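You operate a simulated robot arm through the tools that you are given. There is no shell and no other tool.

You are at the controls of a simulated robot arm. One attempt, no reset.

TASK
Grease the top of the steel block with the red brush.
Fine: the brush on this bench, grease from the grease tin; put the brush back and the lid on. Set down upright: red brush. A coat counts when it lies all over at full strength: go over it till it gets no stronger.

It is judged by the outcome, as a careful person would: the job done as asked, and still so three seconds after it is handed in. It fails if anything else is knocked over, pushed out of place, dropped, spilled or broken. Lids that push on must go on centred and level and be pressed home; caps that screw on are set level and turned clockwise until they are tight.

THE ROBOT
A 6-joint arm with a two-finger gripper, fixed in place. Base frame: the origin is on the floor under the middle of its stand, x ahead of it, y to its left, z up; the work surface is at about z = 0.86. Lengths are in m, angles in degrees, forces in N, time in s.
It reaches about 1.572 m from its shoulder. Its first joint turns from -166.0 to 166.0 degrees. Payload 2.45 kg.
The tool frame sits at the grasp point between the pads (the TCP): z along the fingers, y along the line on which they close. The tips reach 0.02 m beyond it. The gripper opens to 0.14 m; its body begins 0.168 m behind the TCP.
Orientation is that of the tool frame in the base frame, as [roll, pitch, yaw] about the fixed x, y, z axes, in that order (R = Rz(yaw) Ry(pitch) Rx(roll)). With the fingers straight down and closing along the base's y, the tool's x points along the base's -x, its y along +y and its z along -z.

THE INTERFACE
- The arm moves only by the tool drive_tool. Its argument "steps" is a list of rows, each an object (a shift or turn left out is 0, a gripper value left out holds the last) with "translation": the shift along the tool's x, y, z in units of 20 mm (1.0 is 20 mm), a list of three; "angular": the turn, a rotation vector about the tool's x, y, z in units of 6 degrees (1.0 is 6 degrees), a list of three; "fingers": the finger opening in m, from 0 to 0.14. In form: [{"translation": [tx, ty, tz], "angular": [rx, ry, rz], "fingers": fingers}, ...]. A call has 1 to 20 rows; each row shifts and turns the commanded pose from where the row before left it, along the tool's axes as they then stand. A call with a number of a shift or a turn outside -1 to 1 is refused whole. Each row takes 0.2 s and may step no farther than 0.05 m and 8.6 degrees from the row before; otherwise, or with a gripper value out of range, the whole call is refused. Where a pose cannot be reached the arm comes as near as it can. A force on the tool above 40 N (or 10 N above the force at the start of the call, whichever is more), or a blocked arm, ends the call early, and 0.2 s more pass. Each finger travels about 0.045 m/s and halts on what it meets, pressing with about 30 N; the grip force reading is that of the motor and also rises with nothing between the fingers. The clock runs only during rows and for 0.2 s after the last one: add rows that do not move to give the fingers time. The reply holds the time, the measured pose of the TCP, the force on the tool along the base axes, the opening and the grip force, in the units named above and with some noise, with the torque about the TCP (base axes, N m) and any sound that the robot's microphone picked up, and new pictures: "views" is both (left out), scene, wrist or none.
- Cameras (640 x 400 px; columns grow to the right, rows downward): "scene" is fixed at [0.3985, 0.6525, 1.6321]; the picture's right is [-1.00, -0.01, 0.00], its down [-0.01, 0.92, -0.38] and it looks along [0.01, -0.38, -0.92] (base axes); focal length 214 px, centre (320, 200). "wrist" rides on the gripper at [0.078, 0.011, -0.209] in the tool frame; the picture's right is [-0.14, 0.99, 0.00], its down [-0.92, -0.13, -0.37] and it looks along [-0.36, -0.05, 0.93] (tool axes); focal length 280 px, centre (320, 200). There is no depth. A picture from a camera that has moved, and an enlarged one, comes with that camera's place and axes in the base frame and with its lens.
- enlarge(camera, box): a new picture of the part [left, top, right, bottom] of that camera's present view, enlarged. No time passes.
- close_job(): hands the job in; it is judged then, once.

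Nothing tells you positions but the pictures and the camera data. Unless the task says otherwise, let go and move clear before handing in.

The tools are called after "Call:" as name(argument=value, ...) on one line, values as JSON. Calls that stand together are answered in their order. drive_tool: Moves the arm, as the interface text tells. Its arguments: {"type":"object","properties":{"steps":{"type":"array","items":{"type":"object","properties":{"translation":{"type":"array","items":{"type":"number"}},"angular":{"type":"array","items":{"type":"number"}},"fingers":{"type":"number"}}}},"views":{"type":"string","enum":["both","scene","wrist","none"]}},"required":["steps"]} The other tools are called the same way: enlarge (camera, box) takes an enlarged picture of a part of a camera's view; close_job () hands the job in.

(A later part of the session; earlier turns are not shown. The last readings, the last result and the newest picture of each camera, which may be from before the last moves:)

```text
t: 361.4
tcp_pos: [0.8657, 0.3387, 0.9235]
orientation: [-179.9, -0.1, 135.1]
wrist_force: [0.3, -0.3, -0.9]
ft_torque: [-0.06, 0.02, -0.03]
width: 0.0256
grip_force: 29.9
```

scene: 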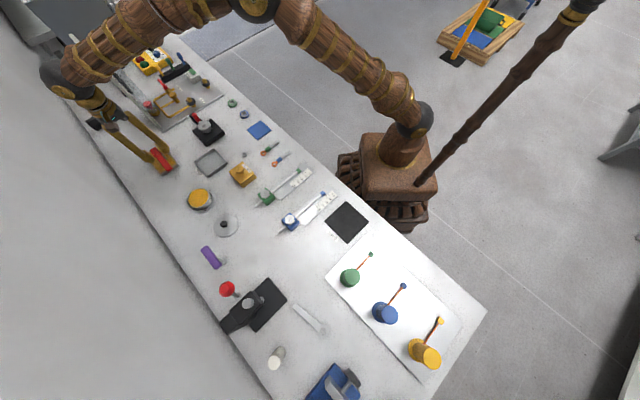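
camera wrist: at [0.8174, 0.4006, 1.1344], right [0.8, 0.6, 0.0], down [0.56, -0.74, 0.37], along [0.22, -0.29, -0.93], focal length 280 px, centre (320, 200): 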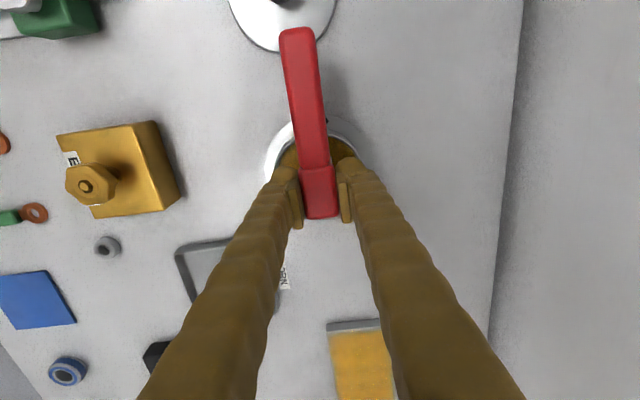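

Call:
drive_tool(steps=[{"translation": [0, 0, 0.03]}, {}], views="none")

Call:
drive_tool(steps=[{"translation": [0, 0, 0.03]}, {}], views="none")

Call:
drive_tool(steps=[{"translation": [0, 0, 0.03]}, {}], views="none")

```text
t: 362.0
tcp_pos: [0.8665, 0.3382, 0.9223]
orientation: [179.9, 0.0, 135.1]
wrist_force: [0.1, -2.1, 3.1]
ft_torque: [0.03, 0.02, 0.02]
width: 0.0256
grip_force: 30.2
```

```text
t: 362.6
tcp_pos: [0.8657, 0.3382, 0.9227]
orientation: [179.8, 0.1, 135.1]
wrist_force: [7.0, 1.3, 13.6]
ft_torque: [0.21, -0.05, -0.06]
width: 0.0257
grip_force: 30.1
```

```text
t: 363.2
tcp_pos: [0.8654, 0.3389, 0.9202]
orientation: [180.0, 0.0, 135.2]
wrist_force: [9.3, -2.7, 25.6]
ft_torque: [0.0, -0.05, -0.04]
width: 0.025
grip_force: 30.0
```

Call:
drive_tool(steps=[{}, {"translation": [0, 0, -1]}, {"translation": [0, 0, -1]}, {"translation": [0, 0, -1]}, {"translation": [-0.943, -0.0866, 0]}, {"translation": [-0.943, -0.0866, 0]}, {"translation": [-0.943, -0.0866, 0]}, {"translation": [-0.943, -0.0866, 0]}, {"translation": [-0.943, -0.0866, 0]}, {"translation": [-0.943, -0.0866, 0]}, {"translation": [-0.943, -0.0866, 0]}, {"translation": [-0.943, -0.0866, 0]}, {"translation": [-0.943, -0.0866, 0]}, {"translation": [-0.943, -0.0866, 0]}, {"translation": [-0.943, -0.0866, 0]}, {}], views="none")

Call:
drive_tool(steps=[{"translation": [0, 0, 0.9]}, {"translation": [0, 0, 0.9]}, {"translation": [0, 0, 0.9]}, {"translation": [0, 0, 0.6]}, {"translation": [0, 0, 0.08]}, {}], views="none")

Call:
drive_tool(steps=[{"translation": [0, 0, 0.05]}, {}], views="none")

Call:
drive_tool(steps=[{"translation": [0, 0, 0.04]}, {}], views="none")

Call:
drive_tool(steps=[{"translation": [0, 0, 0.03]}, {}], views="none")

```text
t: 366.6
tcp_pos: [0.9989, 0.1766, 0.9778]
orientation: [179.9, 0.0, 135.1]
wrist_force: [0.3, 0.2, -1.0]
ft_torque: [0.0, -0.03, 0.0]
width: 0.0247
grip_force: 29.5
```

```text
t: 368.0
tcp_pos: [0.9998, 0.1756, 0.9118]
orientation: [180.0, 0.0, 135.1]
wrist_force: [-0.2, 0.4, -1.0]
ft_torque: [-0.02, 0.0, -0.01]
width: 0.0246
grip_force: 29.9
```

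```text
t: 368.6
tcp_pos: [0.9993, 0.1779, 0.9116]
orientation: [-179.9, 0.1, 135.1]
wrist_force: [0.4, 0.9, -1.8]
ft_torque: [0.02, 0.02, 0.02]
width: 0.0247
grip_force: 29.9
```

```text
t: 369.2
tcp_pos: [0.9987, 0.1763, 0.911]
orientation: [-180.0, 0.1, 135.0]
wrist_force: [0.1, 0.3, -0.5]
ft_torque: [-0.03, -0.03, 0.01]
width: 0.0246
grip_force: 29.7
```

```text
t: 369.8
tcp_pos: [0.9989, 0.1773, 0.9115]
orientation: [-179.9, 0.0, 135.0]
wrist_force: [0.1, -0.9, -1.4]
ft_torque: [-0.01, 0.02, 0.01]
width: 0.0246
grip_force: 30.0
```

Call:
drive_tool(steps=[{"translation": [0, 0, 0.03]}, {}], views="none")

Call:
drive_tool(steps=[{"translation": [0, 0, 0.03]}, {}], views="none")

Call:
drive_tool(steps=[{"translation": [0, 0, 0.03]}, {}], views="none")

```text
t: 370.4
tcp_pos: [0.9992, 0.1779, 0.9106]
orientation: [180.0, 0.0, 135.1]
wrist_force: [-0.8, 0.4, -0.8]
ft_torque: [-0.02, 0.01, 0.0]
width: 0.0246
grip_force: 29.3
```

```text
t: 371.0
tcp_pos: [0.9987, 0.1772, 0.9088]
orientation: [179.9, 0.0, 135.1]
wrist_force: [0.5, -0.6, -0.8]
ft_torque: [-0.03, -0.01, 0.03]
width: 0.0247
grip_force: 30.0
```

```text
t: 371.6
tcp_pos: [0.9994, 0.1778, 0.909]
orientation: [-179.9, 0.0, 135.1]
wrist_force: [-2.4, 2.4, 4.6]
ft_torque: [0.08, 0.04, -0.03]
width: 0.0245
grip_force: 30.3
```

Call:
drive_tool(steps=[{"translation": [0, 0.4, 0.015]}, {"translation": [0, -0.4, 0]}, {"translation": [0, 0.5, 0]}, {"translation": [0, 0.5, 0]}, {"translation": [0, 0.5, 0]}, {"translation": [0, 0.5, 0]}, {}], views="none")

Call:
drive_tool(steps=[{"translation": [0, 0.5, 0]}, {"translation": [0, 0.5, 0]}, {"translation": [0, 0.5, 0]}, {"translation": [0, -0.5, 0]}, {"translation": [0, 0.5, 0]}, {}], views="none")

Call:
drive_tool(steps=[{"translation": [0, -0.5, 0]}, {"translation": [0, -0.5, 0]}, {"translation": [0, -0.5, 0]}, {"translation": [0, -0.5, 0]}, {}], views="none")

```text
t: 373.2
tcp_pos: [1.0257, 0.2069, 0.9106]
orientation: [-180.0, 0.1, 135.0]
wrist_force: [-4.8, -2.0, 11.2]
ft_torque: [0.01, 0.04, 0.02]
width: 0.0245
grip_force: 30.2
```

```text
t: 374.6
tcp_pos: [1.0501, 0.2281, 0.9079]
orientation: [-180.0, 0.0, 134.9]
wrist_force: [-6.3, -9.0, 23.5]
ft_torque: [-0.18, 0.05, -0.06]
width: 0.0243
grip_force: 29.9
```

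```text
t: 375.8
tcp_pos: [1.0189, 0.1988, 0.9075]
orientation: [-179.9, 0.0, 135.2]
wrist_force: [1.6, 1.3, 3.2]
ft_torque: [0.01, -0.02, 0.02]
width: 0.0239
grip_force: 30.1
```

Call:
drive_tool(steps=[{"translation": [0, -0.5, 0.02]}, {"translation": [0, -0.5, 0]}, {"translation": [0, -0.5, 0]}, {}], views="none")

Call:
drive_tool(steps=[{"translation": [-0.575, 0, 0.0078]}, {"translation": [-0.575, 0, 0.0078]}, {"translation": [-0.575, 0, 0.0078]}, {"translation": [-0.575, 0, 0.0078]}, {"translation": [-0.575, 0, 0.0078]}, {}], views="none")

Call:
drive_tool(steps=[{"translation": [-0.575, 0, 0.0078]}, {"translation": [-0.575, 0, 0.0078]}, {"translation": [-0.575, 0, 0.0078]}, {"translation": [-0.575, 0, 0.0078]}, {"translation": [-0.575, 0, 0.0078]}, {}], views="none")

```text
t: 376.8
tcp_pos: [0.999, 0.1774, 0.9075]
orientation: [180.0, 0.0, 135.2]
wrist_force: [3.7, 0.8, 7.7]
ft_torque: [0.08, -0.09, -0.01]
width: 0.024
grip_force: 29.9
```

```text
t: 378.2
tcp_pos: [1.0405, 0.1358, 0.9073]
orientation: [-180.0, 0.0, 135.0]
wrist_force: [-4.4, 7.1, 24.4]
ft_torque: [0.03, -0.17, 0.07]
width: 0.024
grip_force: 30.4
```

```text
t: 379.6
tcp_pos: [1.0793, 0.0948, 0.9068]
orientation: [180.0, 0.0, 135.1]
wrist_force: [-1.7, -0.4, 8.3]
ft_torque: [-0.09, -0.03, -0.04]
width: 0.0241
grip_force: 30.2
```

Call:
drive_tool(steps=[{"translation": [-0.2, 0.45, 0.01]}, {"translation": [0, 0.45, 0]}, {"translation": [0, 0.45, 0]}, {"translation": [0, 0.45, 0]}, {}], views="none")

Call:
drive_tool(steps=[{"translation": [0, 0.45, 0.01]}, {"translation": [0, 0.45, 0]}, {"translation": [0, 0.45, 0]}, {"translation": [0, 0.35, 0]}, {}], views="none")

```text
t: 380.8
tcp_pos: [1.1076, 0.1195, 0.9061]
orientation: [179.9, 0.0, 135.1]
wrist_force: [-3.5, -1.6, 8.2]
ft_torque: [-0.16, 0.0, -0.06]
width: 0.0239
grip_force: 30.5
```

```text
t: 382.0
tcp_pos: [1.1333, 0.1434, 0.9041]
orientation: [180.0, -0.1, 135.0]
wrist_force: [-1.9, -10.1, 27.1]
ft_torque: [-0.2, 0.0, 0.03]
width: 0.0243
grip_force: 29.7
```

Call:
drive_tool(steps=[{"translation": [0, 0.05, -0.02]}, {"translation": [0.6, 0, -0.0078]}, {"translation": [0.6, 0, -0.0078]}, {"translation": [0.6, 0, -0.0078]}, {"translation": [0.6, 0, -0.0078]}, {"translation": [0.6, 0, -0.0078]}, {}], views="none")

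Call:
drive_tool(steps=[{"translation": [0.6, 0, -0.0078]}, {"translation": [0.6, 0, -0.0078]}, {"translation": [0.6, 0, -0.0078]}, {"translation": [0.6, 0, -0.0078]}, {"translation": [0.5, 0, -0.0078]}, {}], views="none")

```text
t: 383.6
tcp_pos: [1.09, 0.1867, 0.9074]
orientation: [180.0, 0.1, 135.1]
wrist_force: [0.0, 0.3, -1.0]
ft_torque: [0.02, 0.01, 0.04]
width: 0.0239
grip_force: 30.0
```

```text
t: 385.0
tcp_pos: [1.0491, 0.2291, 0.9084]
orientation: [-180.0, 0.0, 135.1]
wrist_force: [0.6, 0.4, -1.3]
ft_torque: [0.01, -0.03, -0.01]
width: 0.0239
grip_force: 29.9
```

Call:
drive_tool(steps=[{"translation": [0, 0, 0.04]}, {}], views="none")

Call:
drive_tool(steps=[{"translation": [0, 0, 0.04]}, {}], views="none")

Call:
drive_tool(steps=[{"translation": [0, 0, 0.03]}, {}], views="none")

```text
t: 385.6
tcp_pos: [1.0489, 0.228, 0.907]
orientation: [179.9, 0.0, 135.1]
wrist_force: [-0.1, -0.4, -1.6]
ft_torque: [0.01, -0.03, 0.0]
width: 0.024
grip_force: 30.2
```

```text
t: 386.2
tcp_pos: [1.0496, 0.2272, 0.9074]
orientation: [-180.0, -0.1, 135.1]
wrist_force: [-0.9, 0.1, -1.4]
ft_torque: [-0.03, -0.03, 0.02]
width: 0.0238
grip_force: 29.9
```

```text
t: 386.8
tcp_pos: [1.0481, 0.23, 0.9065]
orientation: [180.0, 0.0, 135.1]
wrist_force: [0.3, -0.4, -1.2]
ft_torque: [0.0, -0.04, -0.01]
width: 0.0237
grip_force: 30.1
```

Call:
drive_tool(steps=[{"translation": [0, 0, 0.03]}, {}], views="none")

Call:
drive_tool(steps=[{"translation": [0, 0, 0.03]}, {}], views="none")

Call:
drive_tool(steps=[{"translation": [0, 0, 0.03]}, {}], views="none")

```text
t: 387.4
tcp_pos: [1.049, 0.2287, 0.9057]
orientation: [179.9, -0.1, 135.2]
wrist_force: [-0.6, 0.6, -1.6]
ft_torque: [-0.02, 0.04, 0.0]
width: 0.024
grip_force: 30.0
```

```text
t: 388.0
tcp_pos: [1.0482, 0.2279, 0.9049]
orientation: [-180.0, 0.0, 135.1]
wrist_force: [0.6, 1.5, 2.1]
ft_torque: [-0.02, -0.09, 0.02]
width: 0.024
grip_force: 29.8
```

```text
t: 388.6
tcp_pos: [1.0486, 0.2274, 0.905]
orientation: [180.0, 0.0, 135.1]
wrist_force: [-3.7, 4.9, 13.8]
ft_torque: [0.05, 0.09, -0.03]
width: 0.0237
grip_force: 29.6
```

Call:
drive_tool(steps=[{"translation": [-0.575, 0, 0.004]}, {"translation": [-0.575, 0, 0.0078]}, {"translation": [-0.575, 0, 0.0078]}, {"translation": [-0.575, 0, 0.0078]}, {"translation": [-0.575, 0, 0.0078]}, {}], views="none")

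Call:
drive_tool(steps=[{"translation": [-0.575, 0, 0.0078]}, {"translation": [-0.575, 0, 0.0078]}, {"translation": [-0.575, 0, 0.0078]}, {"translation": [-0.575, 0, 0.0078]}, {"translation": [-0.575, 0, 0.0078]}, {}], views="none")

Call:
drive_tool(steps=[{"translation": [0, 0, -0.5]}, {"translation": [0, 0, -1]}, {"translation": [0, 0, -1]}, {"translation": [0, 0, -0.8]}, {"translation": [1, -0.2, 0]}, {"translation": [1, -0.2, 0]}, {"translation": [1, -0.2, 0]}, {"translation": [1, -0.2, 0]}, {"translation": [1, -0.2, 0]}, {"translation": [1, -0.2, 0]}, {"translation": [1, -0.2, 0]}, {"translation": [1, -0.2, 0]}, {"translation": [1, 0, 0]}, {"translation": [1, 0, 0]}, {}], views="wrist")

Call:
enlarge(camera="wrist", box=[270, 215, 390, 335])

Call:
enlarge(camera="scene", box=[140, 140, 190, 178])

```text
t: 390.0
tcp_pos: [1.0907, 0.1866, 0.9032]
orientation: [-180.0, 0.0, 135.1]
wrist_force: [-5.6, 6.1, 22.9]
ft_torque: [-0.12, -0.06, -0.01]
width: 0.0241
grip_force: 29.7
```

```text
t: 391.4
tcp_pos: [1.1329, 0.1449, 0.904]
orientation: [-179.9, 0.0, 135.1]
wrist_force: [-3.4, 5.9, 24.2]
ft_torque: [-0.06, -0.07, 0.0]
width: 0.024
grip_force: 30.5
```

```text
t: 394.6
tcp_pos: [0.9673, 0.2657, 0.9678]
orientation: [180.0, -0.1, 135.1]
wrist_force: [0.3, -0.2, -0.8]
ft_torque: [0.0, 0.01, 0.04]
width: 0.0239
grip_force: 30.1
camera wrist: at [0.919, 0.3286, 1.1774], right [0.8, 0.6, 0.0], down [0.56, -0.74, 0.37], along [0.22, -0.29, -0.93], focal length 280 px, centre (320, 200)
```

wrist: 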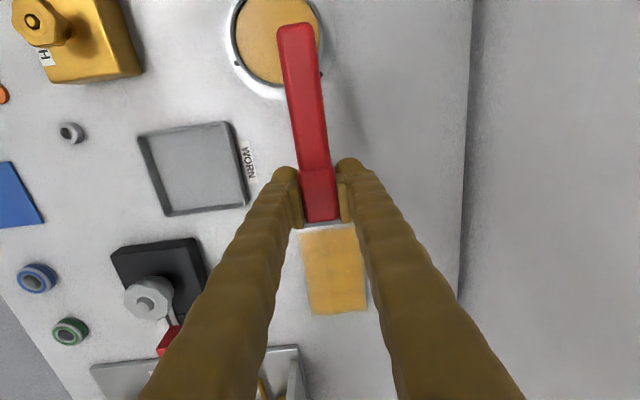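

```text
3.33 times, centred on (330, 275) of wrist
camera zoom: at [0.919, 0.3286, 1.1774], right [0.8, 0.6, 0.0], down [0.56, -0.74, 0.37], along [0.22, -0.29, -0.93], focal length 935 px, centre (287, -50)
```

zoom: 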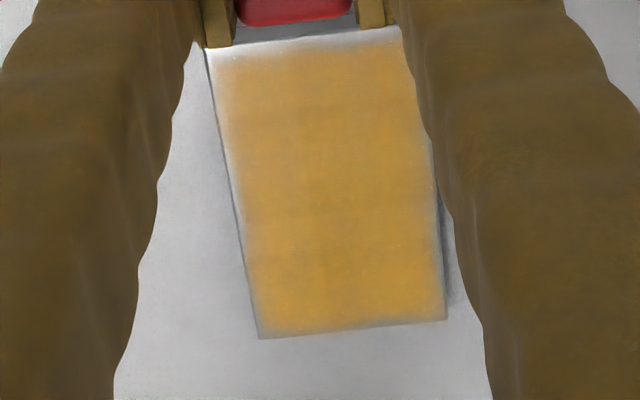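

```text
10.53 times, centred on (165, 159) of scene
camera zoom: at [0.3985, 0.6525, 1.6321], right [-1.0, -0.01, 0.0], down [-0.01, 0.92, -0.38], along [0.01, -0.38, -0.92], focal length 2258 px, centre (1952, 632)
```

zoom: 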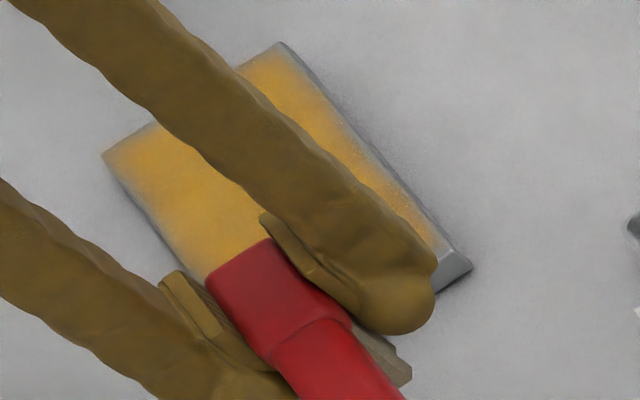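

The coat is even and full to every edge. Now I put the brush back where it stood, bristles down, at about (0.951, 0.379).

Call:
drive_tool(steps=[{"translation": [0.91, 0.686, 0]}, {"translation": [0.91, 0.686, 0]}, {"translation": [0.91, 0.686, 0]}, {"translation": [0.91, 0.686, 0]}, {"translation": [0.91, 0.686, 0]}, {}, {}])

Call:
enlarge(camera="scene", box=[140, 170, 240, 245])

```text
t: 396.2
tcp_pos: [0.9483, 0.3775, 0.9686]
orientation: [-179.9, 0.0, 135.1]
wrist_force: [0.3, -0.2, -1.4]
ft_torque: [0.01, 0.01, 0.02]
width: 0.0239
grip_force: 29.8
camera wrist: at [0.9003, 0.44, 1.178], right [0.8, 0.6, 0.0], down [0.56, -0.74, 0.37], along [0.22, -0.29, -0.93], focal length 280 px, centre (320, 200)
```

scene: 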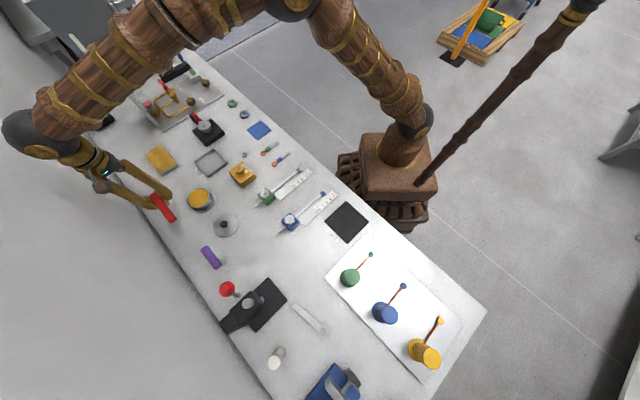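
wrist: 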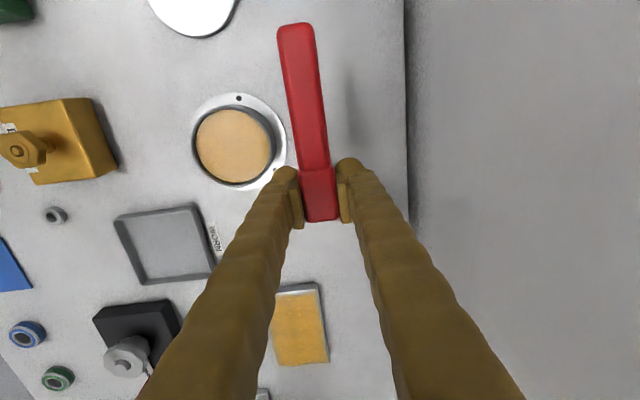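

```text
5.33 times, centred on (190, 208) of scene
camera zoom: at [0.3985, 0.6525, 1.6321], right [-1.0, -0.01, 0.0], down [-0.01, 0.92, -0.38], along [0.01, -0.38, -0.92], focal length 1144 px, centre (1013, 160)
```

zoom: 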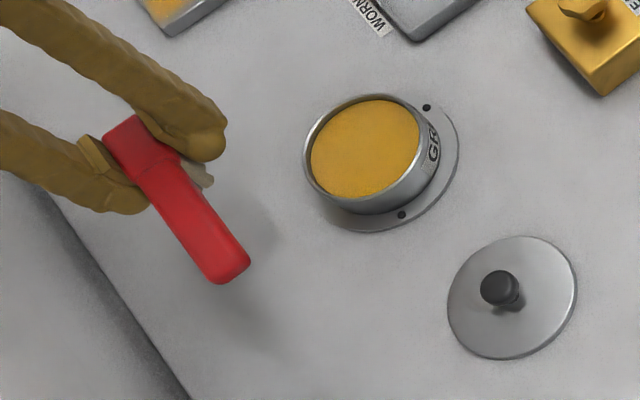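

Call:
drive_tool(steps=[{"translation": [-0.07, 0.12, 0]}, {"translation": [0, 0, 0.9]}, {"translation": [0, 0, 0.9]}, {"translation": [0, 0, 0.9]}, {"translation": [0, 0, 0.6]}, {}], views="wrist")

Call:
drive_tool(steps=[{"translation": [0, 0, 0.1]}, {"translation": [0, 0, 0.05]}, {}], views="none")

Call:
drive_tool(steps=[{"translation": [0, 0, 0.05]}, {}], views="none")

Call:
drive_tool(steps=[{"translation": [0, 0, 0.05]}, {}], views="none")

```text
t: 397.6
tcp_pos: [0.9536, 0.3764, 0.9003]
orientation: [179.9, 0.0, 135.1]
wrist_force: [0.6, 1.2, -1.1]
ft_torque: [-0.03, 0.0, 0.0]
width: 0.024
grip_force: 29.8
camera wrist: at [0.9057, 0.4398, 1.1103], right [0.8, 0.6, 0.0], down [0.56, -0.74, 0.37], along [0.22, -0.29, -0.93], focal length 280 px, centre (320, 200)
```

wrist: 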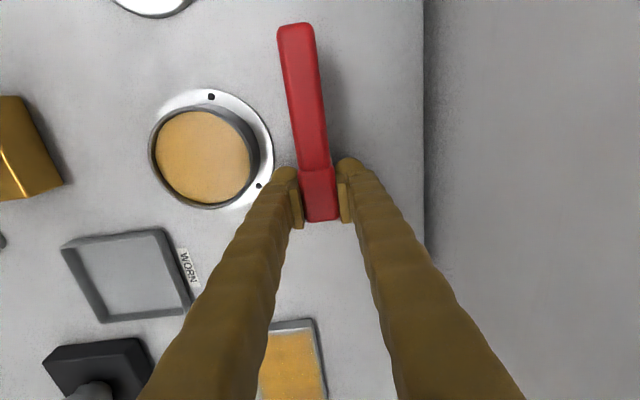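

```text
t: 398.4
tcp_pos: [0.955, 0.3783, 0.8986]
orientation: [-180.0, 0.1, 135.1]
wrist_force: [0.6, -0.5, -0.8]
ft_torque: [-0.04, 0.0, 0.0]
width: 0.0239
grip_force: 30.4
```

```text
t: 399.0
tcp_pos: [0.9543, 0.377, 0.8957]
orientation: [-180.0, 0.0, 135.1]
wrist_force: [-0.3, 0.1, -0.9]
ft_torque: [-0.01, -0.06, 0.0]
width: 0.0239
grip_force: 30.3
```

```text
t: 399.6
tcp_pos: [0.9537, 0.3775, 0.8957]
orientation: [-179.9, 0.0, 135.2]
wrist_force: [0.6, 0.4, -1.7]
ft_torque: [-0.02, -0.03, -0.02]
width: 0.0237
grip_force: 30.6
```

Call:
drive_tool(steps=[{"translation": [0.12, -0.04, 0.05]}, {}], views="none")

Call:
drive_tool(steps=[{"translation": [0, 0, 0.05]}, {}], views="none")

Call:
drive_tool(steps=[{"translation": [0, 0, 0.05]}, {}], views="none")

Call:
drive_tool(steps=[{"translation": [0, 0, 0.04]}, {}], views="none")

```text
t: 400.2
tcp_pos: [0.9517, 0.3787, 0.8954]
orientation: [179.9, 0.1, 135.1]
wrist_force: [0.2, -0.6, -1.0]
ft_torque: [0.0, 0.02, 0.0]
width: 0.024
grip_force: 30.2
```

```text
t: 400.8
tcp_pos: [0.9512, 0.3789, 0.8938]
orientation: [-180.0, 0.0, 135.0]
wrist_force: [-0.3, 0.0, -1.2]
ft_torque: [-0.04, 0.01, 0.0]
width: 0.0239
grip_force: 30.0
```

```text
t: 401.4
tcp_pos: [0.9516, 0.3797, 0.893]
orientation: [180.0, -0.1, 135.2]
wrist_force: [-1.1, 0.6, -0.6]
ft_torque: [-0.04, -0.04, 0.01]
width: 0.0239
grip_force: 29.9
```

```text
t: 402.0
tcp_pos: [0.9512, 0.3784, 0.8927]
orientation: [-179.9, 0.0, 135.1]
wrist_force: [0.4, 0.4, -1.5]
ft_torque: [-0.04, -0.02, -0.02]
width: 0.024
grip_force: 30.6
```

Call:
drive_tool(steps=[{"translation": [0, 0, 0.04]}, {}], views="none")

Call:
drive_tool(steps=[{"translation": [0, 0, 0.04]}, {}], views="none")

Call:
drive_tool(steps=[{"translation": [0, 0, 0.04]}, {}], views="wrist")

```text
t: 402.6
tcp_pos: [0.9516, 0.3791, 0.8915]
orientation: [-180.0, 0.0, 135.0]
wrist_force: [-0.1, -0.5, -1.2]
ft_torque: [-0.03, 0.02, -0.03]
width: 0.0239
grip_force: 29.5
```

```text
t: 403.2
tcp_pos: [0.9506, 0.3791, 0.8908]
orientation: [180.0, -0.1, 135.2]
wrist_force: [-0.2, -0.1, 0.4]
ft_torque: [-0.01, -0.03, 0.03]
width: 0.0239
grip_force: 30.4
```

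```text
t: 403.8
tcp_pos: [0.9511, 0.3791, 0.8895]
orientation: [-179.9, 0.1, 135.2]
wrist_force: [-0.9, -0.1, -0.9]
ft_torque: [-0.03, -0.02, -0.01]
width: 0.0238
grip_force: 30.2
camera wrist: at [0.904, 0.4424, 1.0996], right [0.8, 0.6, 0.0], down [0.56, -0.74, 0.37], along [0.22, -0.29, -0.93], focal length 280 px, centre (320, 200)
```

wrist: 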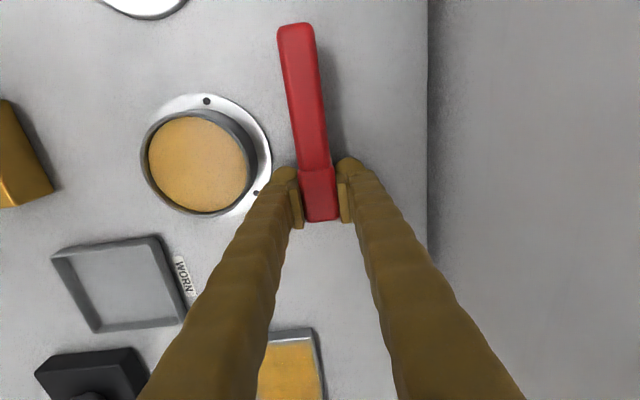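

Call:
drive_tool(steps=[{"translation": [0, 0, 0.03]}, {}], views="none")

Call:
drive_tool(steps=[{"translation": [0, 0, 0.03]}, {}], views="none")

Call:
drive_tool(steps=[{"translation": [0, 0, 0.03]}, {}], views="none")

```text
t: 404.4
tcp_pos: [0.9525, 0.3794, 0.8903]
orientation: [-180.0, 0.0, 135.2]
wrist_force: [0.3, 0.2, -0.9]
ft_torque: [-0.02, -0.03, 0.02]
width: 0.0239
grip_force: 30.5
```

```text
t: 405.0
tcp_pos: [0.9514, 0.3793, 0.8888]
orientation: [179.9, 0.0, 135.1]
wrist_force: [0.8, 0.2, -2.4]
ft_torque: [0.01, -0.02, -0.01]
width: 0.0239
grip_force: 30.5
```

```text
t: 405.6
tcp_pos: [0.9521, 0.3787, 0.8895]
orientation: [-180.0, 0.0, 135.1]
wrist_force: [0.5, 0.0, -1.1]
ft_torque: [-0.02, -0.03, 0.0]
width: 0.0239
grip_force: 30.2
```

Call:
drive_tool(steps=[{"translation": [0, 0, 0.04]}, {}], views="none")

Call:
drive_tool(steps=[{"translation": [0, 0, 0.04]}, {}], views="none")

Call:
drive_tool(steps=[{"translation": [0, 0, 0.04]}, {}], views="none")

Call:
enlarge(camera="scene", box=[150, 175, 220, 230])

```text
t: 406.2
tcp_pos: [0.9528, 0.3786, 0.8881]
orientation: [179.9, 0.0, 135.1]
wrist_force: [-1.8, 1.7, 11.2]
ft_torque: [-0.07, -0.07, 0.0]
width: 0.0238
grip_force: 30.7
```

```text
t: 406.8
tcp_pos: [0.9521, 0.3799, 0.8895]
orientation: [179.8, 0.0, 135.1]
wrist_force: [-2.6, -6.6, 24.4]
ft_torque: [-0.23, -0.12, -0.01]
width: 0.0239
grip_force: 30.3
```

```text
t: 407.4
tcp_pos: [0.9515, 0.3791, 0.8871]
orientation: [179.9, 0.1, 135.1]
wrist_force: [9.8, -8.1, 26.1]
ft_torque: [0.01, 0.02, -0.01]
width: 0.0239
grip_force: 30.4
```

```text
7.27 times, centred on (185, 202) of scene
camera zoom: at [0.3985, 0.6525, 1.6321], right [-1.0, -0.01, 0.0], down [-0.01, 0.92, -0.38], along [0.01, -0.38, -0.92], focal length 1560 px, centre (1302, 182)
```

zoom: 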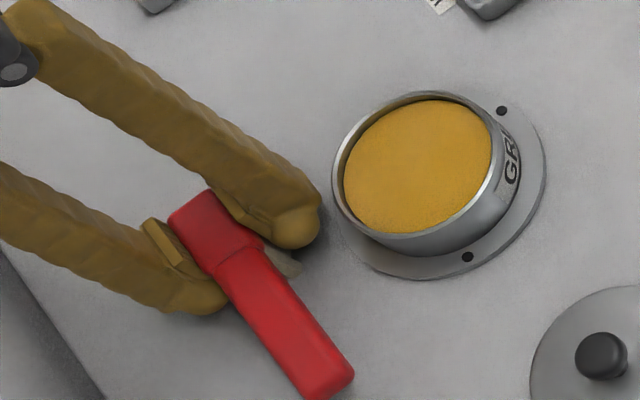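

The bristles are on the bench. I relieve the pressure and release.

Call:
drive_tool(steps=[{"translation": [0, 0, -0.08]}, {}, {"fingers": 0.042}, {}, {}, {}], views="wrist")

Call:
drive_tool(steps=[{"translation": [0, 0, -0.4]}, {"translation": [0, 0, -0.8]}, {"translation": [0, 0, -1]}, {"translation": [0, 0, -1]}, {"translation": [0, 0, -1]}, {}])

Call:
enlarge(camera="scene", box=[150, 175, 220, 230])

Call:
enlarge(camera="wrist", box=[220, 60, 420, 260])

```text
t: 408.8
tcp_pos: [0.9509, 0.3805, 0.8894]
orientation: [-180.0, 0.0, 135.1]
wrist_force: [-0.2, 0.8, 0.6]
ft_torque: [-0.01, -0.01, -0.01]
width: 0.0418
grip_force: 0.2
camera wrist: at [0.903, 0.4426, 1.0981], right [0.8, 0.6, 0.0], down [0.56, -0.74, 0.37], along [0.22, -0.29, -0.93], focal length 280 px, centre (320, 200)
```

wrist: 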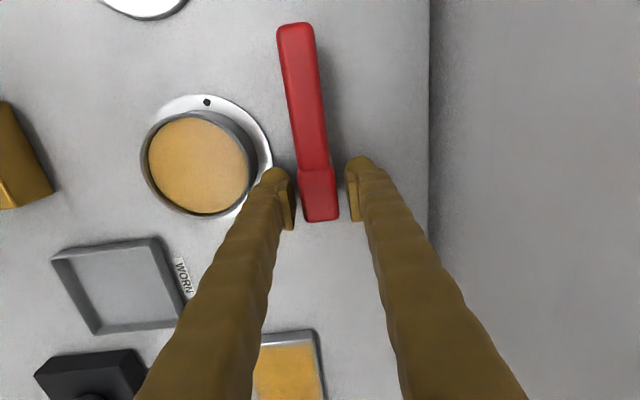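

```text
t: 410.2
tcp_pos: [0.951, 0.3786, 0.9754]
orientation: [-180.0, -0.1, 135.1]
wrist_force: [-0.2, 0.1, -0.7]
ft_torque: [0.0, 0.03, 0.01]
width: 0.042
grip_force: 0.0
camera wrist: at [0.9028, 0.441, 1.1844], right [0.8, 0.6, 0.0], down [0.56, -0.74, 0.37], along [0.22, -0.29, -0.93], focal length 280 px, centre (320, 200)
```

scene: 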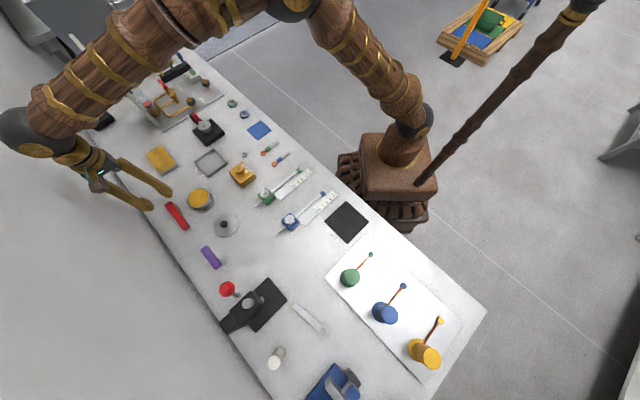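
wrist: 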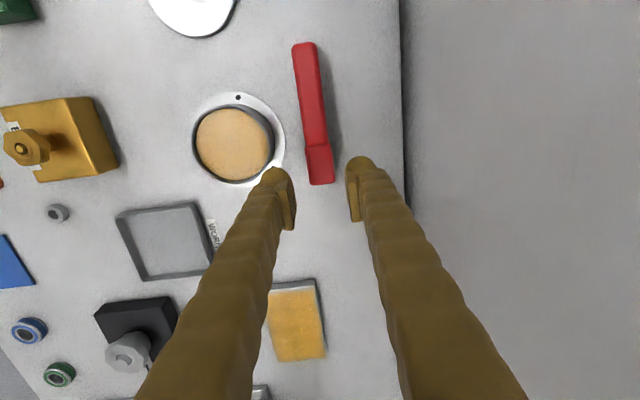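

```text
7.27 times, centred on (185, 202) of scene
camera zoom: at [0.3985, 0.6525, 1.6321], right [-1.0, -0.01, 0.0], down [-0.01, 0.92, -0.38], along [0.01, -0.38, -0.92], focal length 1560 px, centre (1302, 182)
```

zoom: 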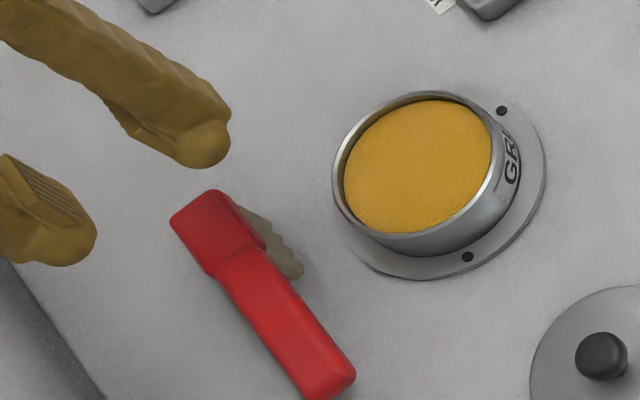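

```text
2.00 times, centred on (320, 160) of wrist
camera zoom: at [0.9028, 0.441, 1.1844], right [0.8, 0.6, 0.0], down [0.56, -0.74, 0.37], along [0.22, -0.29, -0.93], focal length 561 px, centre (320, 280)
```

zoom: 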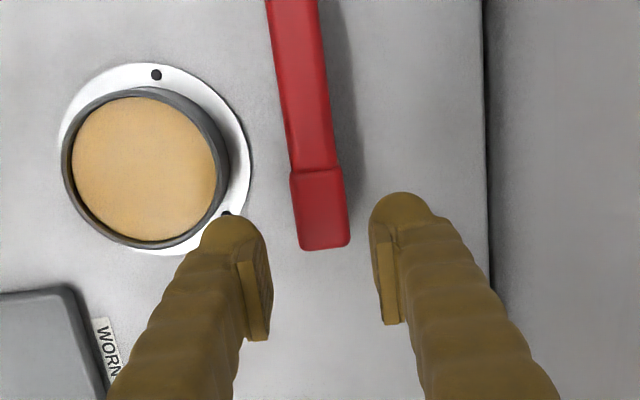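

The brush is back, standing on its bristles. Now the lid: I go over its knob and check alignment.

Call:
drive_tool(steps=[{"translation": [0.93, -0.492, 0], "fingers": 0.05}, {"translation": [0.93, -0.492, 0]}, {"translation": [0.93, -0.492, 0]}, {"translation": [0.93, -0.492, 0]}, {"translation": [0.93, -0.492, 0]}, {"translation": [0.93, -0.492, 0]}, {"translation": [0.93, -0.492, 0]}, {"translation": [0.93, -0.492, 0]}, {"translation": [0.93, -0.492, 0]}, {"translation": [0.93, -0.492, 0]}, {}, {}], views="wrist")

Call:
enlarge(camera="wrist", box=[240, 90, 400, 230])

```text
t: 412.8
tcp_pos: [0.7511, 0.4441, 0.972]
orientation: [179.9, 0.0, 135.2]
wrist_force: [0.3, -1.0, -0.1]
ft_torque: [0.01, -0.01, 0.01]
width: 0.0499
grip_force: 0.1
camera wrist: at [0.7029, 0.5056, 1.1823], right [0.8, 0.6, 0.0], down [0.56, -0.74, 0.37], along [0.22, -0.29, -0.93], focal length 280 px, centre (320, 200)
```

wrist: 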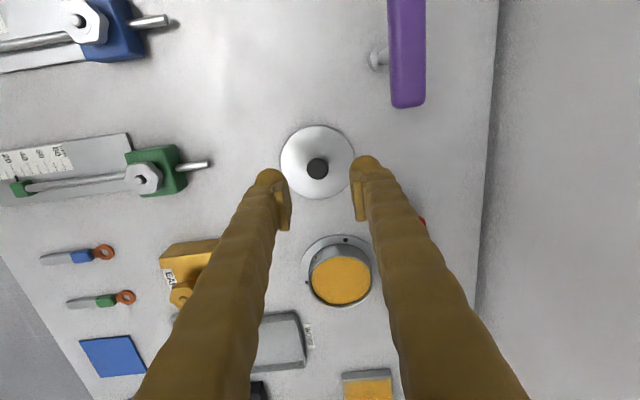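

```text
2.86 times, centred on (320, 160) of wrist
camera zoom: at [0.7029, 0.5056, 1.1823], right [0.8, 0.6, 0.0], down [0.56, -0.74, 0.37], along [0.22, -0.29, -0.93], focal length 801 px, centre (320, 314)
```

zoom: 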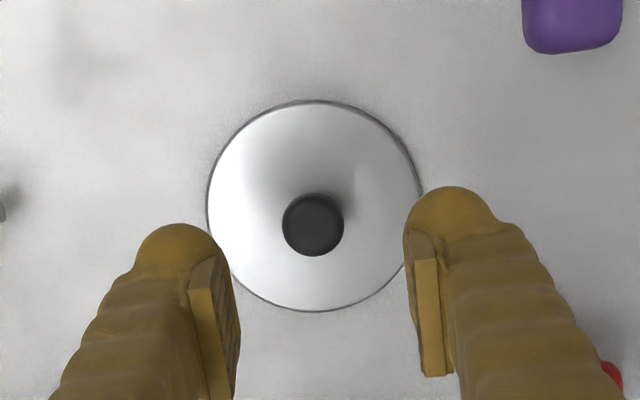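

Call:
drive_tool(steps=[{"translation": [-0.085, -0.2, 0]}, {"translation": [0, 0, 0.9]}, {"translation": [0, 0, 0.9]}, {"translation": [0, 0, 0.7]}, {}], views="wrist")

Call:
enlarge(camera="wrist", box=[240, 100, 400, 240])

```text
t: 414.0
tcp_pos: [0.7486, 0.4372, 0.921]
orientation: [180.0, 0.0, 135.1]
wrist_force: [0.3, 0.0, -0.3]
ft_torque: [-0.02, 0.02, -0.04]
width: 0.0501
grip_force: 0.0
camera wrist: at [0.701, 0.5003, 1.1312], right [0.8, 0.6, 0.0], down [0.56, -0.74, 0.37], along [0.22, -0.29, -0.93], focal length 280 px, centre (320, 200)
```

wrist: 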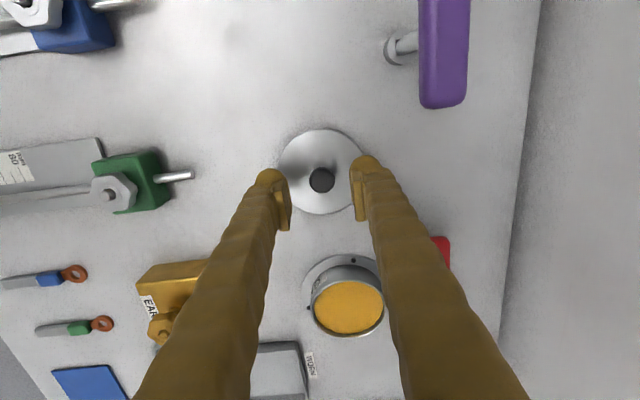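

```text
2.86 times, centred on (320, 170) of wrist
camera zoom: at [0.701, 0.5003, 1.1312], right [0.8, 0.6, 0.0], down [0.56, -0.74, 0.37], along [0.22, -0.29, -0.93], focal length 801 px, centre (320, 286)
```

zoom: 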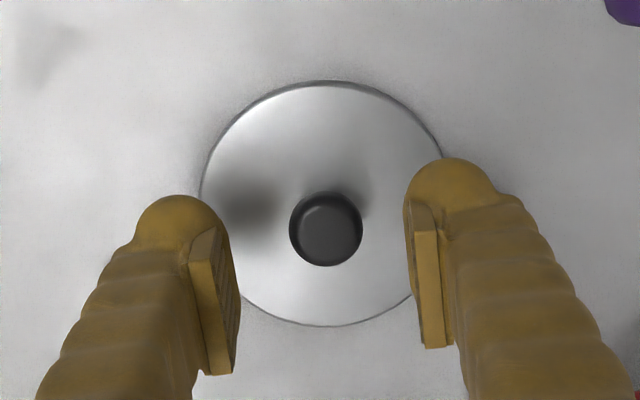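

Call:
drive_tool(steps=[{"translation": [0.06, 0.11, 0]}, {"translation": [0, 0, 0.6]}, {"translation": [0, 0, 0.5]}, {"translation": [0, 0, 0.3]}, {"translation": [0, 0, 0.15]}, {}], views="wrist")

Call:
enlarge(camera="wrist", box=[240, 100, 400, 240])

```text
t: 415.4
tcp_pos: [0.7475, 0.439, 0.8917]
orientation: [-180.0, 0.0, 135.1]
wrist_force: [0.1, -0.1, -0.6]
ft_torque: [0.02, 0.0, -0.01]
width: 0.0501
grip_force: 0.0
camera wrist: at [0.7005, 0.5016, 1.1017], right [0.8, 0.6, 0.0], down [0.56, -0.74, 0.37], along [0.22, -0.29, -0.93], focal length 280 px, centre (320, 200)
```

wrist: 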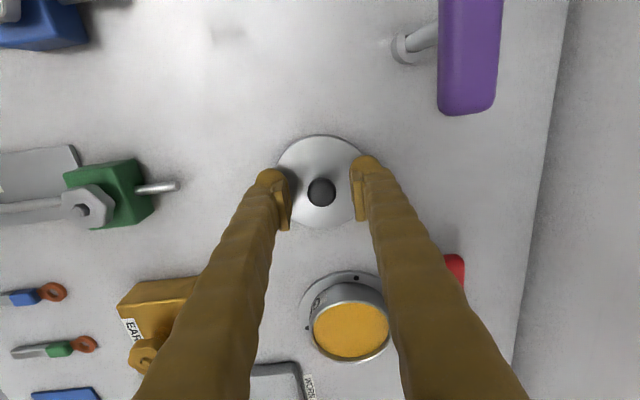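

```text
2.86 times, centred on (320, 170) of wrist
camera zoom: at [0.7005, 0.5016, 1.1017], right [0.8, 0.6, 0.0], down [0.56, -0.74, 0.37], along [0.22, -0.29, -0.93], focal length 801 px, centre (320, 286)
```

zoom: 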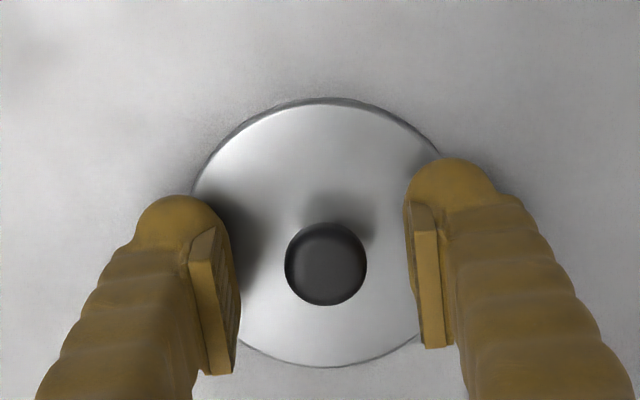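

Call:
drive_tool(steps=[{"translation": [0.02, 0.075, 0.08]}, {}, {"fingers": 0.0}, {}, {}, {}, {}], views="wrist")

Call:
enlarge(camera="wrist", box=[240, 100, 400, 240])

```text
t: 417.0
tcp_pos: [0.7502, 0.4401, 0.8905]
orientation: [-180.0, -0.1, 135.1]
wrist_force: [0.7, -0.3, -0.7]
ft_torque: [0.03, 0.0, 0.02]
width: 0.0216
grip_force: 29.7
camera wrist: at [0.7024, 0.5026, 1.0997], right [0.8, 0.6, 0.0], down [0.56, -0.74, 0.37], along [0.22, -0.29, -0.93], focal length 280 px, centre (320, 200)
```

wrist: 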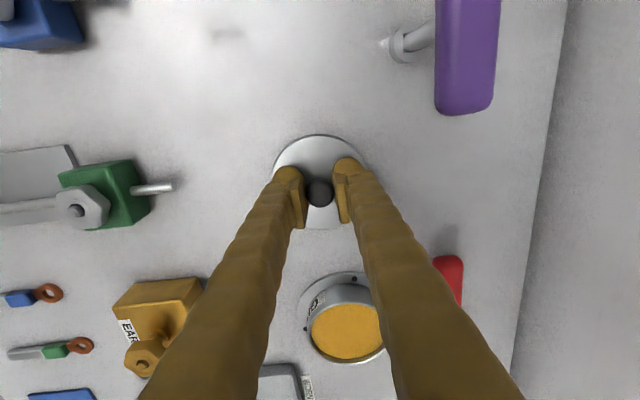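

```text
2.86 times, centred on (320, 170) of wrist
camera zoom: at [0.7024, 0.5026, 1.0997], right [0.8, 0.6, 0.0], down [0.56, -0.74, 0.37], along [0.22, -0.29, -0.93], focal length 801 px, centre (320, 286)
```

zoom: 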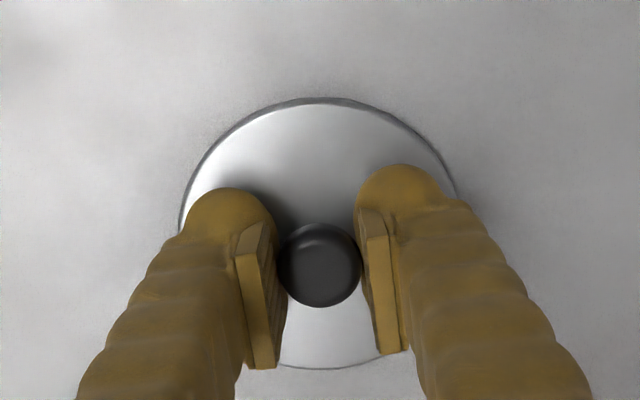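

The knob is held just as it was originally. I lift the lid and carry it back along the reverse of the path I took.

Call:
drive_tool(steps=[{"translation": [0, 0, -0.4]}, {"translation": [0, 0, -0.9]}, {"translation": [0, 0, -0.9]}, {"translation": [0, 0, -0.9]}, {"translation": [-0.94, 0.05, 0]}, {"translation": [-0.94, 0.05, 0]}, {"translation": [-0.94, 0.05, 0]}, {"translation": [-0.94, 0.05, 0]}, {"translation": [-0.94, 0.05, 0]}, {"translation": [-0.94, 0.05, 0]}, {"translation": [-0.94, 0.05, 0]}, {"translation": [-0.94, 0.05, 0]}, {}, {}])

Call:
drive_tool(steps=[{}], views="none")

Call:
drive_tool(steps=[{}], views="none")

Call:
drive_tool(steps=[{}], views="none")

Call:
drive_tool(steps=[{}], views="none")

Call:
enlarge(camera="wrist", box=[240, 100, 400, 240])

Call:
enlarge(camera="scene", box=[150, 160, 230, 220])

```text
t: 420.0
tcp_pos: [0.8625, 0.3388, 0.9517]
orientation: [179.9, -0.1, 135.1]
wrist_force: [-0.6, -0.7, -1.1]
ft_torque: [0.01, -0.04, 0.01]
width: 0.0215
grip_force: 30.0
camera wrist: at [0.8145, 0.402, 1.1614], right [0.8, 0.6, 0.0], down [0.56, -0.74, 0.37], along [0.22, -0.29, -0.93], focal length 280 px, centre (320, 200)
```

scene: 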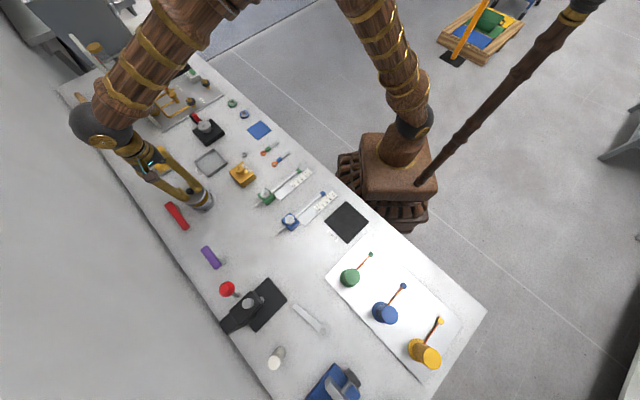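
wrist: 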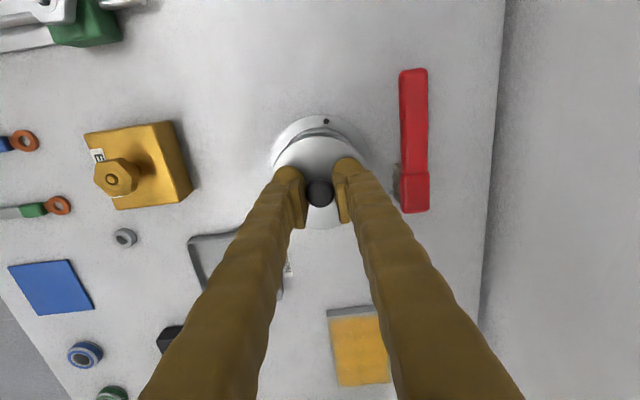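

```text
t: 420.4
tcp_pos: [0.8624, 0.3395, 0.9514]
orientation: [180.0, 0.0, 135.1]
wrist_force: [0.2, 1.1, -0.5]
ft_torque: [0.01, -0.03, -0.01]
width: 0.0216
grip_force: 29.8
```

```text
t: 420.8
tcp_pos: [0.8624, 0.3394, 0.9509]
orientation: [-180.0, -0.1, 135.1]
wrist_force: [-1.0, 0.5, -1.0]
ft_torque: [-0.01, -0.01, 0.01]
width: 0.0217
grip_force: 30.0
```

```text
t: 421.2
tcp_pos: [0.8631, 0.3397, 0.9512]
orientation: [180.0, 0.0, 135.1]
wrist_force: [0.2, 0.2, -0.7]
ft_torque: [-0.01, 0.01, 0.02]
width: 0.0219
grip_force: 30.1
```

```text
t: 421.6
tcp_pos: [0.8624, 0.3402, 0.9517]
orientation: [-180.0, 0.0, 135.1]
wrist_force: [0.5, -0.4, -0.7]
ft_torque: [-0.02, 0.02, 0.02]
width: 0.0216
grip_force: 30.0
```

```text
2.86 times, centred on (320, 170) of wrist
camera zoom: at [0.8145, 0.4021, 1.1614], right [0.8, 0.6, 0.0], down [0.56, -0.74, 0.37], along [0.22, -0.29, -0.93], focal length 801 px, centre (320, 286)
```

zoom: 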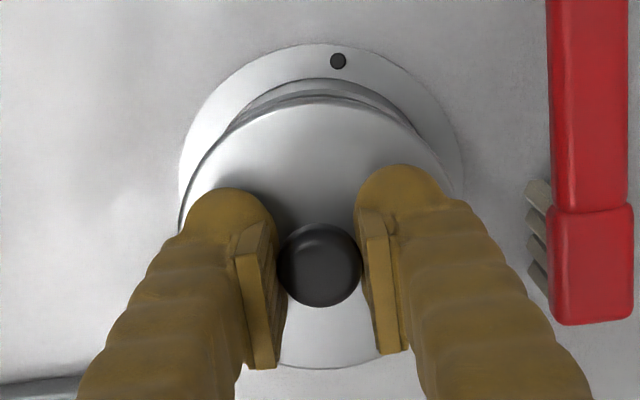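

```text
6.67 times, centred on (190, 190) of scene
camera zoom: at [0.3985, 0.6525, 1.6321], right [-1.0, -0.01, 0.0], down [-0.01, 0.92, -0.38], along [0.01, -0.38, -0.92], focal length 1430 px, centre (1187, 267)
```

zoom: 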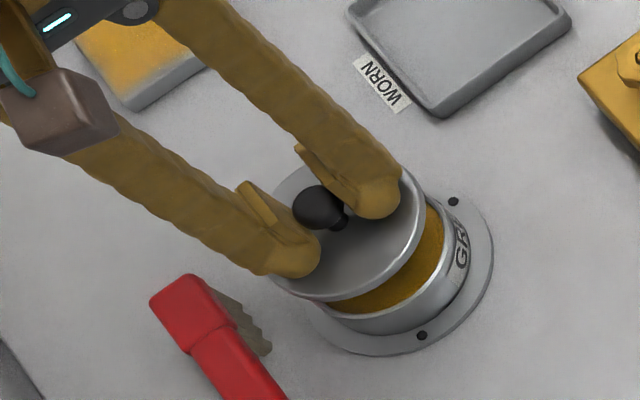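

Measured position matches the removal position within half a millimetre. I lower the lid onto the rim.

Call:
drive_tool(steps=[{"translation": [0, 0, 0.5]}, {"translation": [0, 0, 0.4]}, {"translation": [0, 0, 0.3]}, {}], views="none")

Call:
drive_tool(steps=[{"translation": [0, 0, 0.1]}, {}], views="none")

Call:
drive_tool(steps=[{"translation": [0, 0, 0.05]}, {}], views="none")

Call:
drive_tool(steps=[{"translation": [0, 0, 0.05]}, {}], views="wrist")

```text
t: 422.6
tcp_pos: [0.8627, 0.3402, 0.9284]
orientation: [-179.9, 0.0, 135.1]
wrist_force: [0.1, -0.5, -0.1]
ft_torque: [0.0, 0.0, 0.0]
width: 0.0219
grip_force: 30.3
```

```text
t: 423.2
tcp_pos: [0.8622, 0.3404, 0.9265]
orientation: [180.0, 0.0, 135.1]
wrist_force: [1.0, 0.1, -0.9]
ft_torque: [-0.02, 0.01, -0.01]
width: 0.0219
grip_force: 29.8
```

```text
t: 423.8
tcp_pos: [0.8623, 0.3399, 0.9255]
orientation: [179.9, 0.0, 135.1]
wrist_force: [0.1, -0.8, -0.4]
ft_torque: [0.01, -0.03, 0.02]
width: 0.0217
grip_force: 30.2
```

```text
t: 424.4
tcp_pos: [0.8626, 0.3403, 0.9247]
orientation: [179.9, 0.0, 135.2]
wrist_force: [-0.7, -0.9, -0.5]
ft_torque: [0.01, -0.02, -0.04]
width: 0.0216
grip_force: 29.9
camera wrist: at [0.8149, 0.4027, 1.1329], right [0.8, 0.6, 0.0], down [0.56, -0.74, 0.37], along [0.22, -0.29, -0.93], focal length 280 px, centre (320, 200)
```

wrist: 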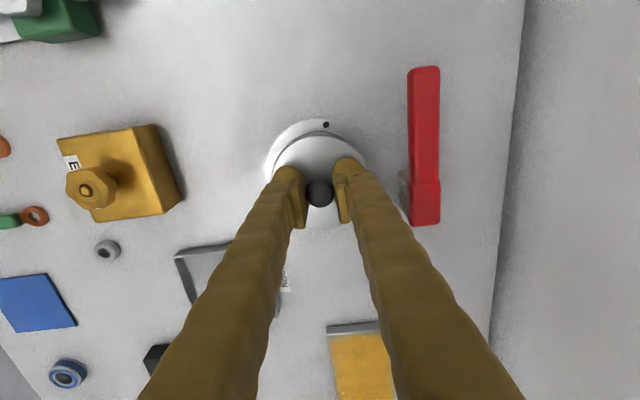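

Call:
drive_tool(steps=[{"translation": [0, 0, 0.05]}, {}], views="none")

Call:
drive_tool(steps=[{"translation": [0, 0, 0.05]}, {}], views="none")

Call:
drive_tool(steps=[{"translation": [0, 0, 0.05]}, {}], views="none")

Call:
drive_tool(steps=[{"translation": [0, 0, 0.05]}, {}], views="none")

```text
t: 425.0
tcp_pos: [0.8629, 0.3403, 0.9231]
orientation: [180.0, 0.0, 135.1]
wrist_force: [0.4, 0.2, -0.1]
ft_torque: [0.0, 0.0, 0.04]
width: 0.0219
grip_force: 30.4
```

```text
t: 425.6
tcp_pos: [0.8621, 0.3406, 0.9217]
orientation: [-180.0, 0.0, 135.1]
wrist_force: [-0.1, 0.1, -0.5]
ft_torque: [-0.03, 0.02, -0.02]
width: 0.0218
grip_force: 30.0
```

```text
t: 426.2
tcp_pos: [0.8626, 0.3388, 0.9221]
orientation: [179.9, 0.0, 135.1]
wrist_force: [-1.2, -8.8, 15.7]
ft_torque: [-0.09, 0.0, -0.03]
width: 0.0217
grip_force: 29.7
heard: snap
```

```text
t: 426.9
tcp_pos: [0.863, 0.3403, 0.9202]
orientation: [180.0, 0.0, 135.0]
wrist_force: [-8.5, -5.3, 5.3]
ft_torque: [-0.02, 0.16, 0.0]
width: 0.0216
grip_force: 30.0
stopped in row 2: the force on the tool passed its limit at 40 N (the readings are from after the stop); the commanded pose is now the measured one
```

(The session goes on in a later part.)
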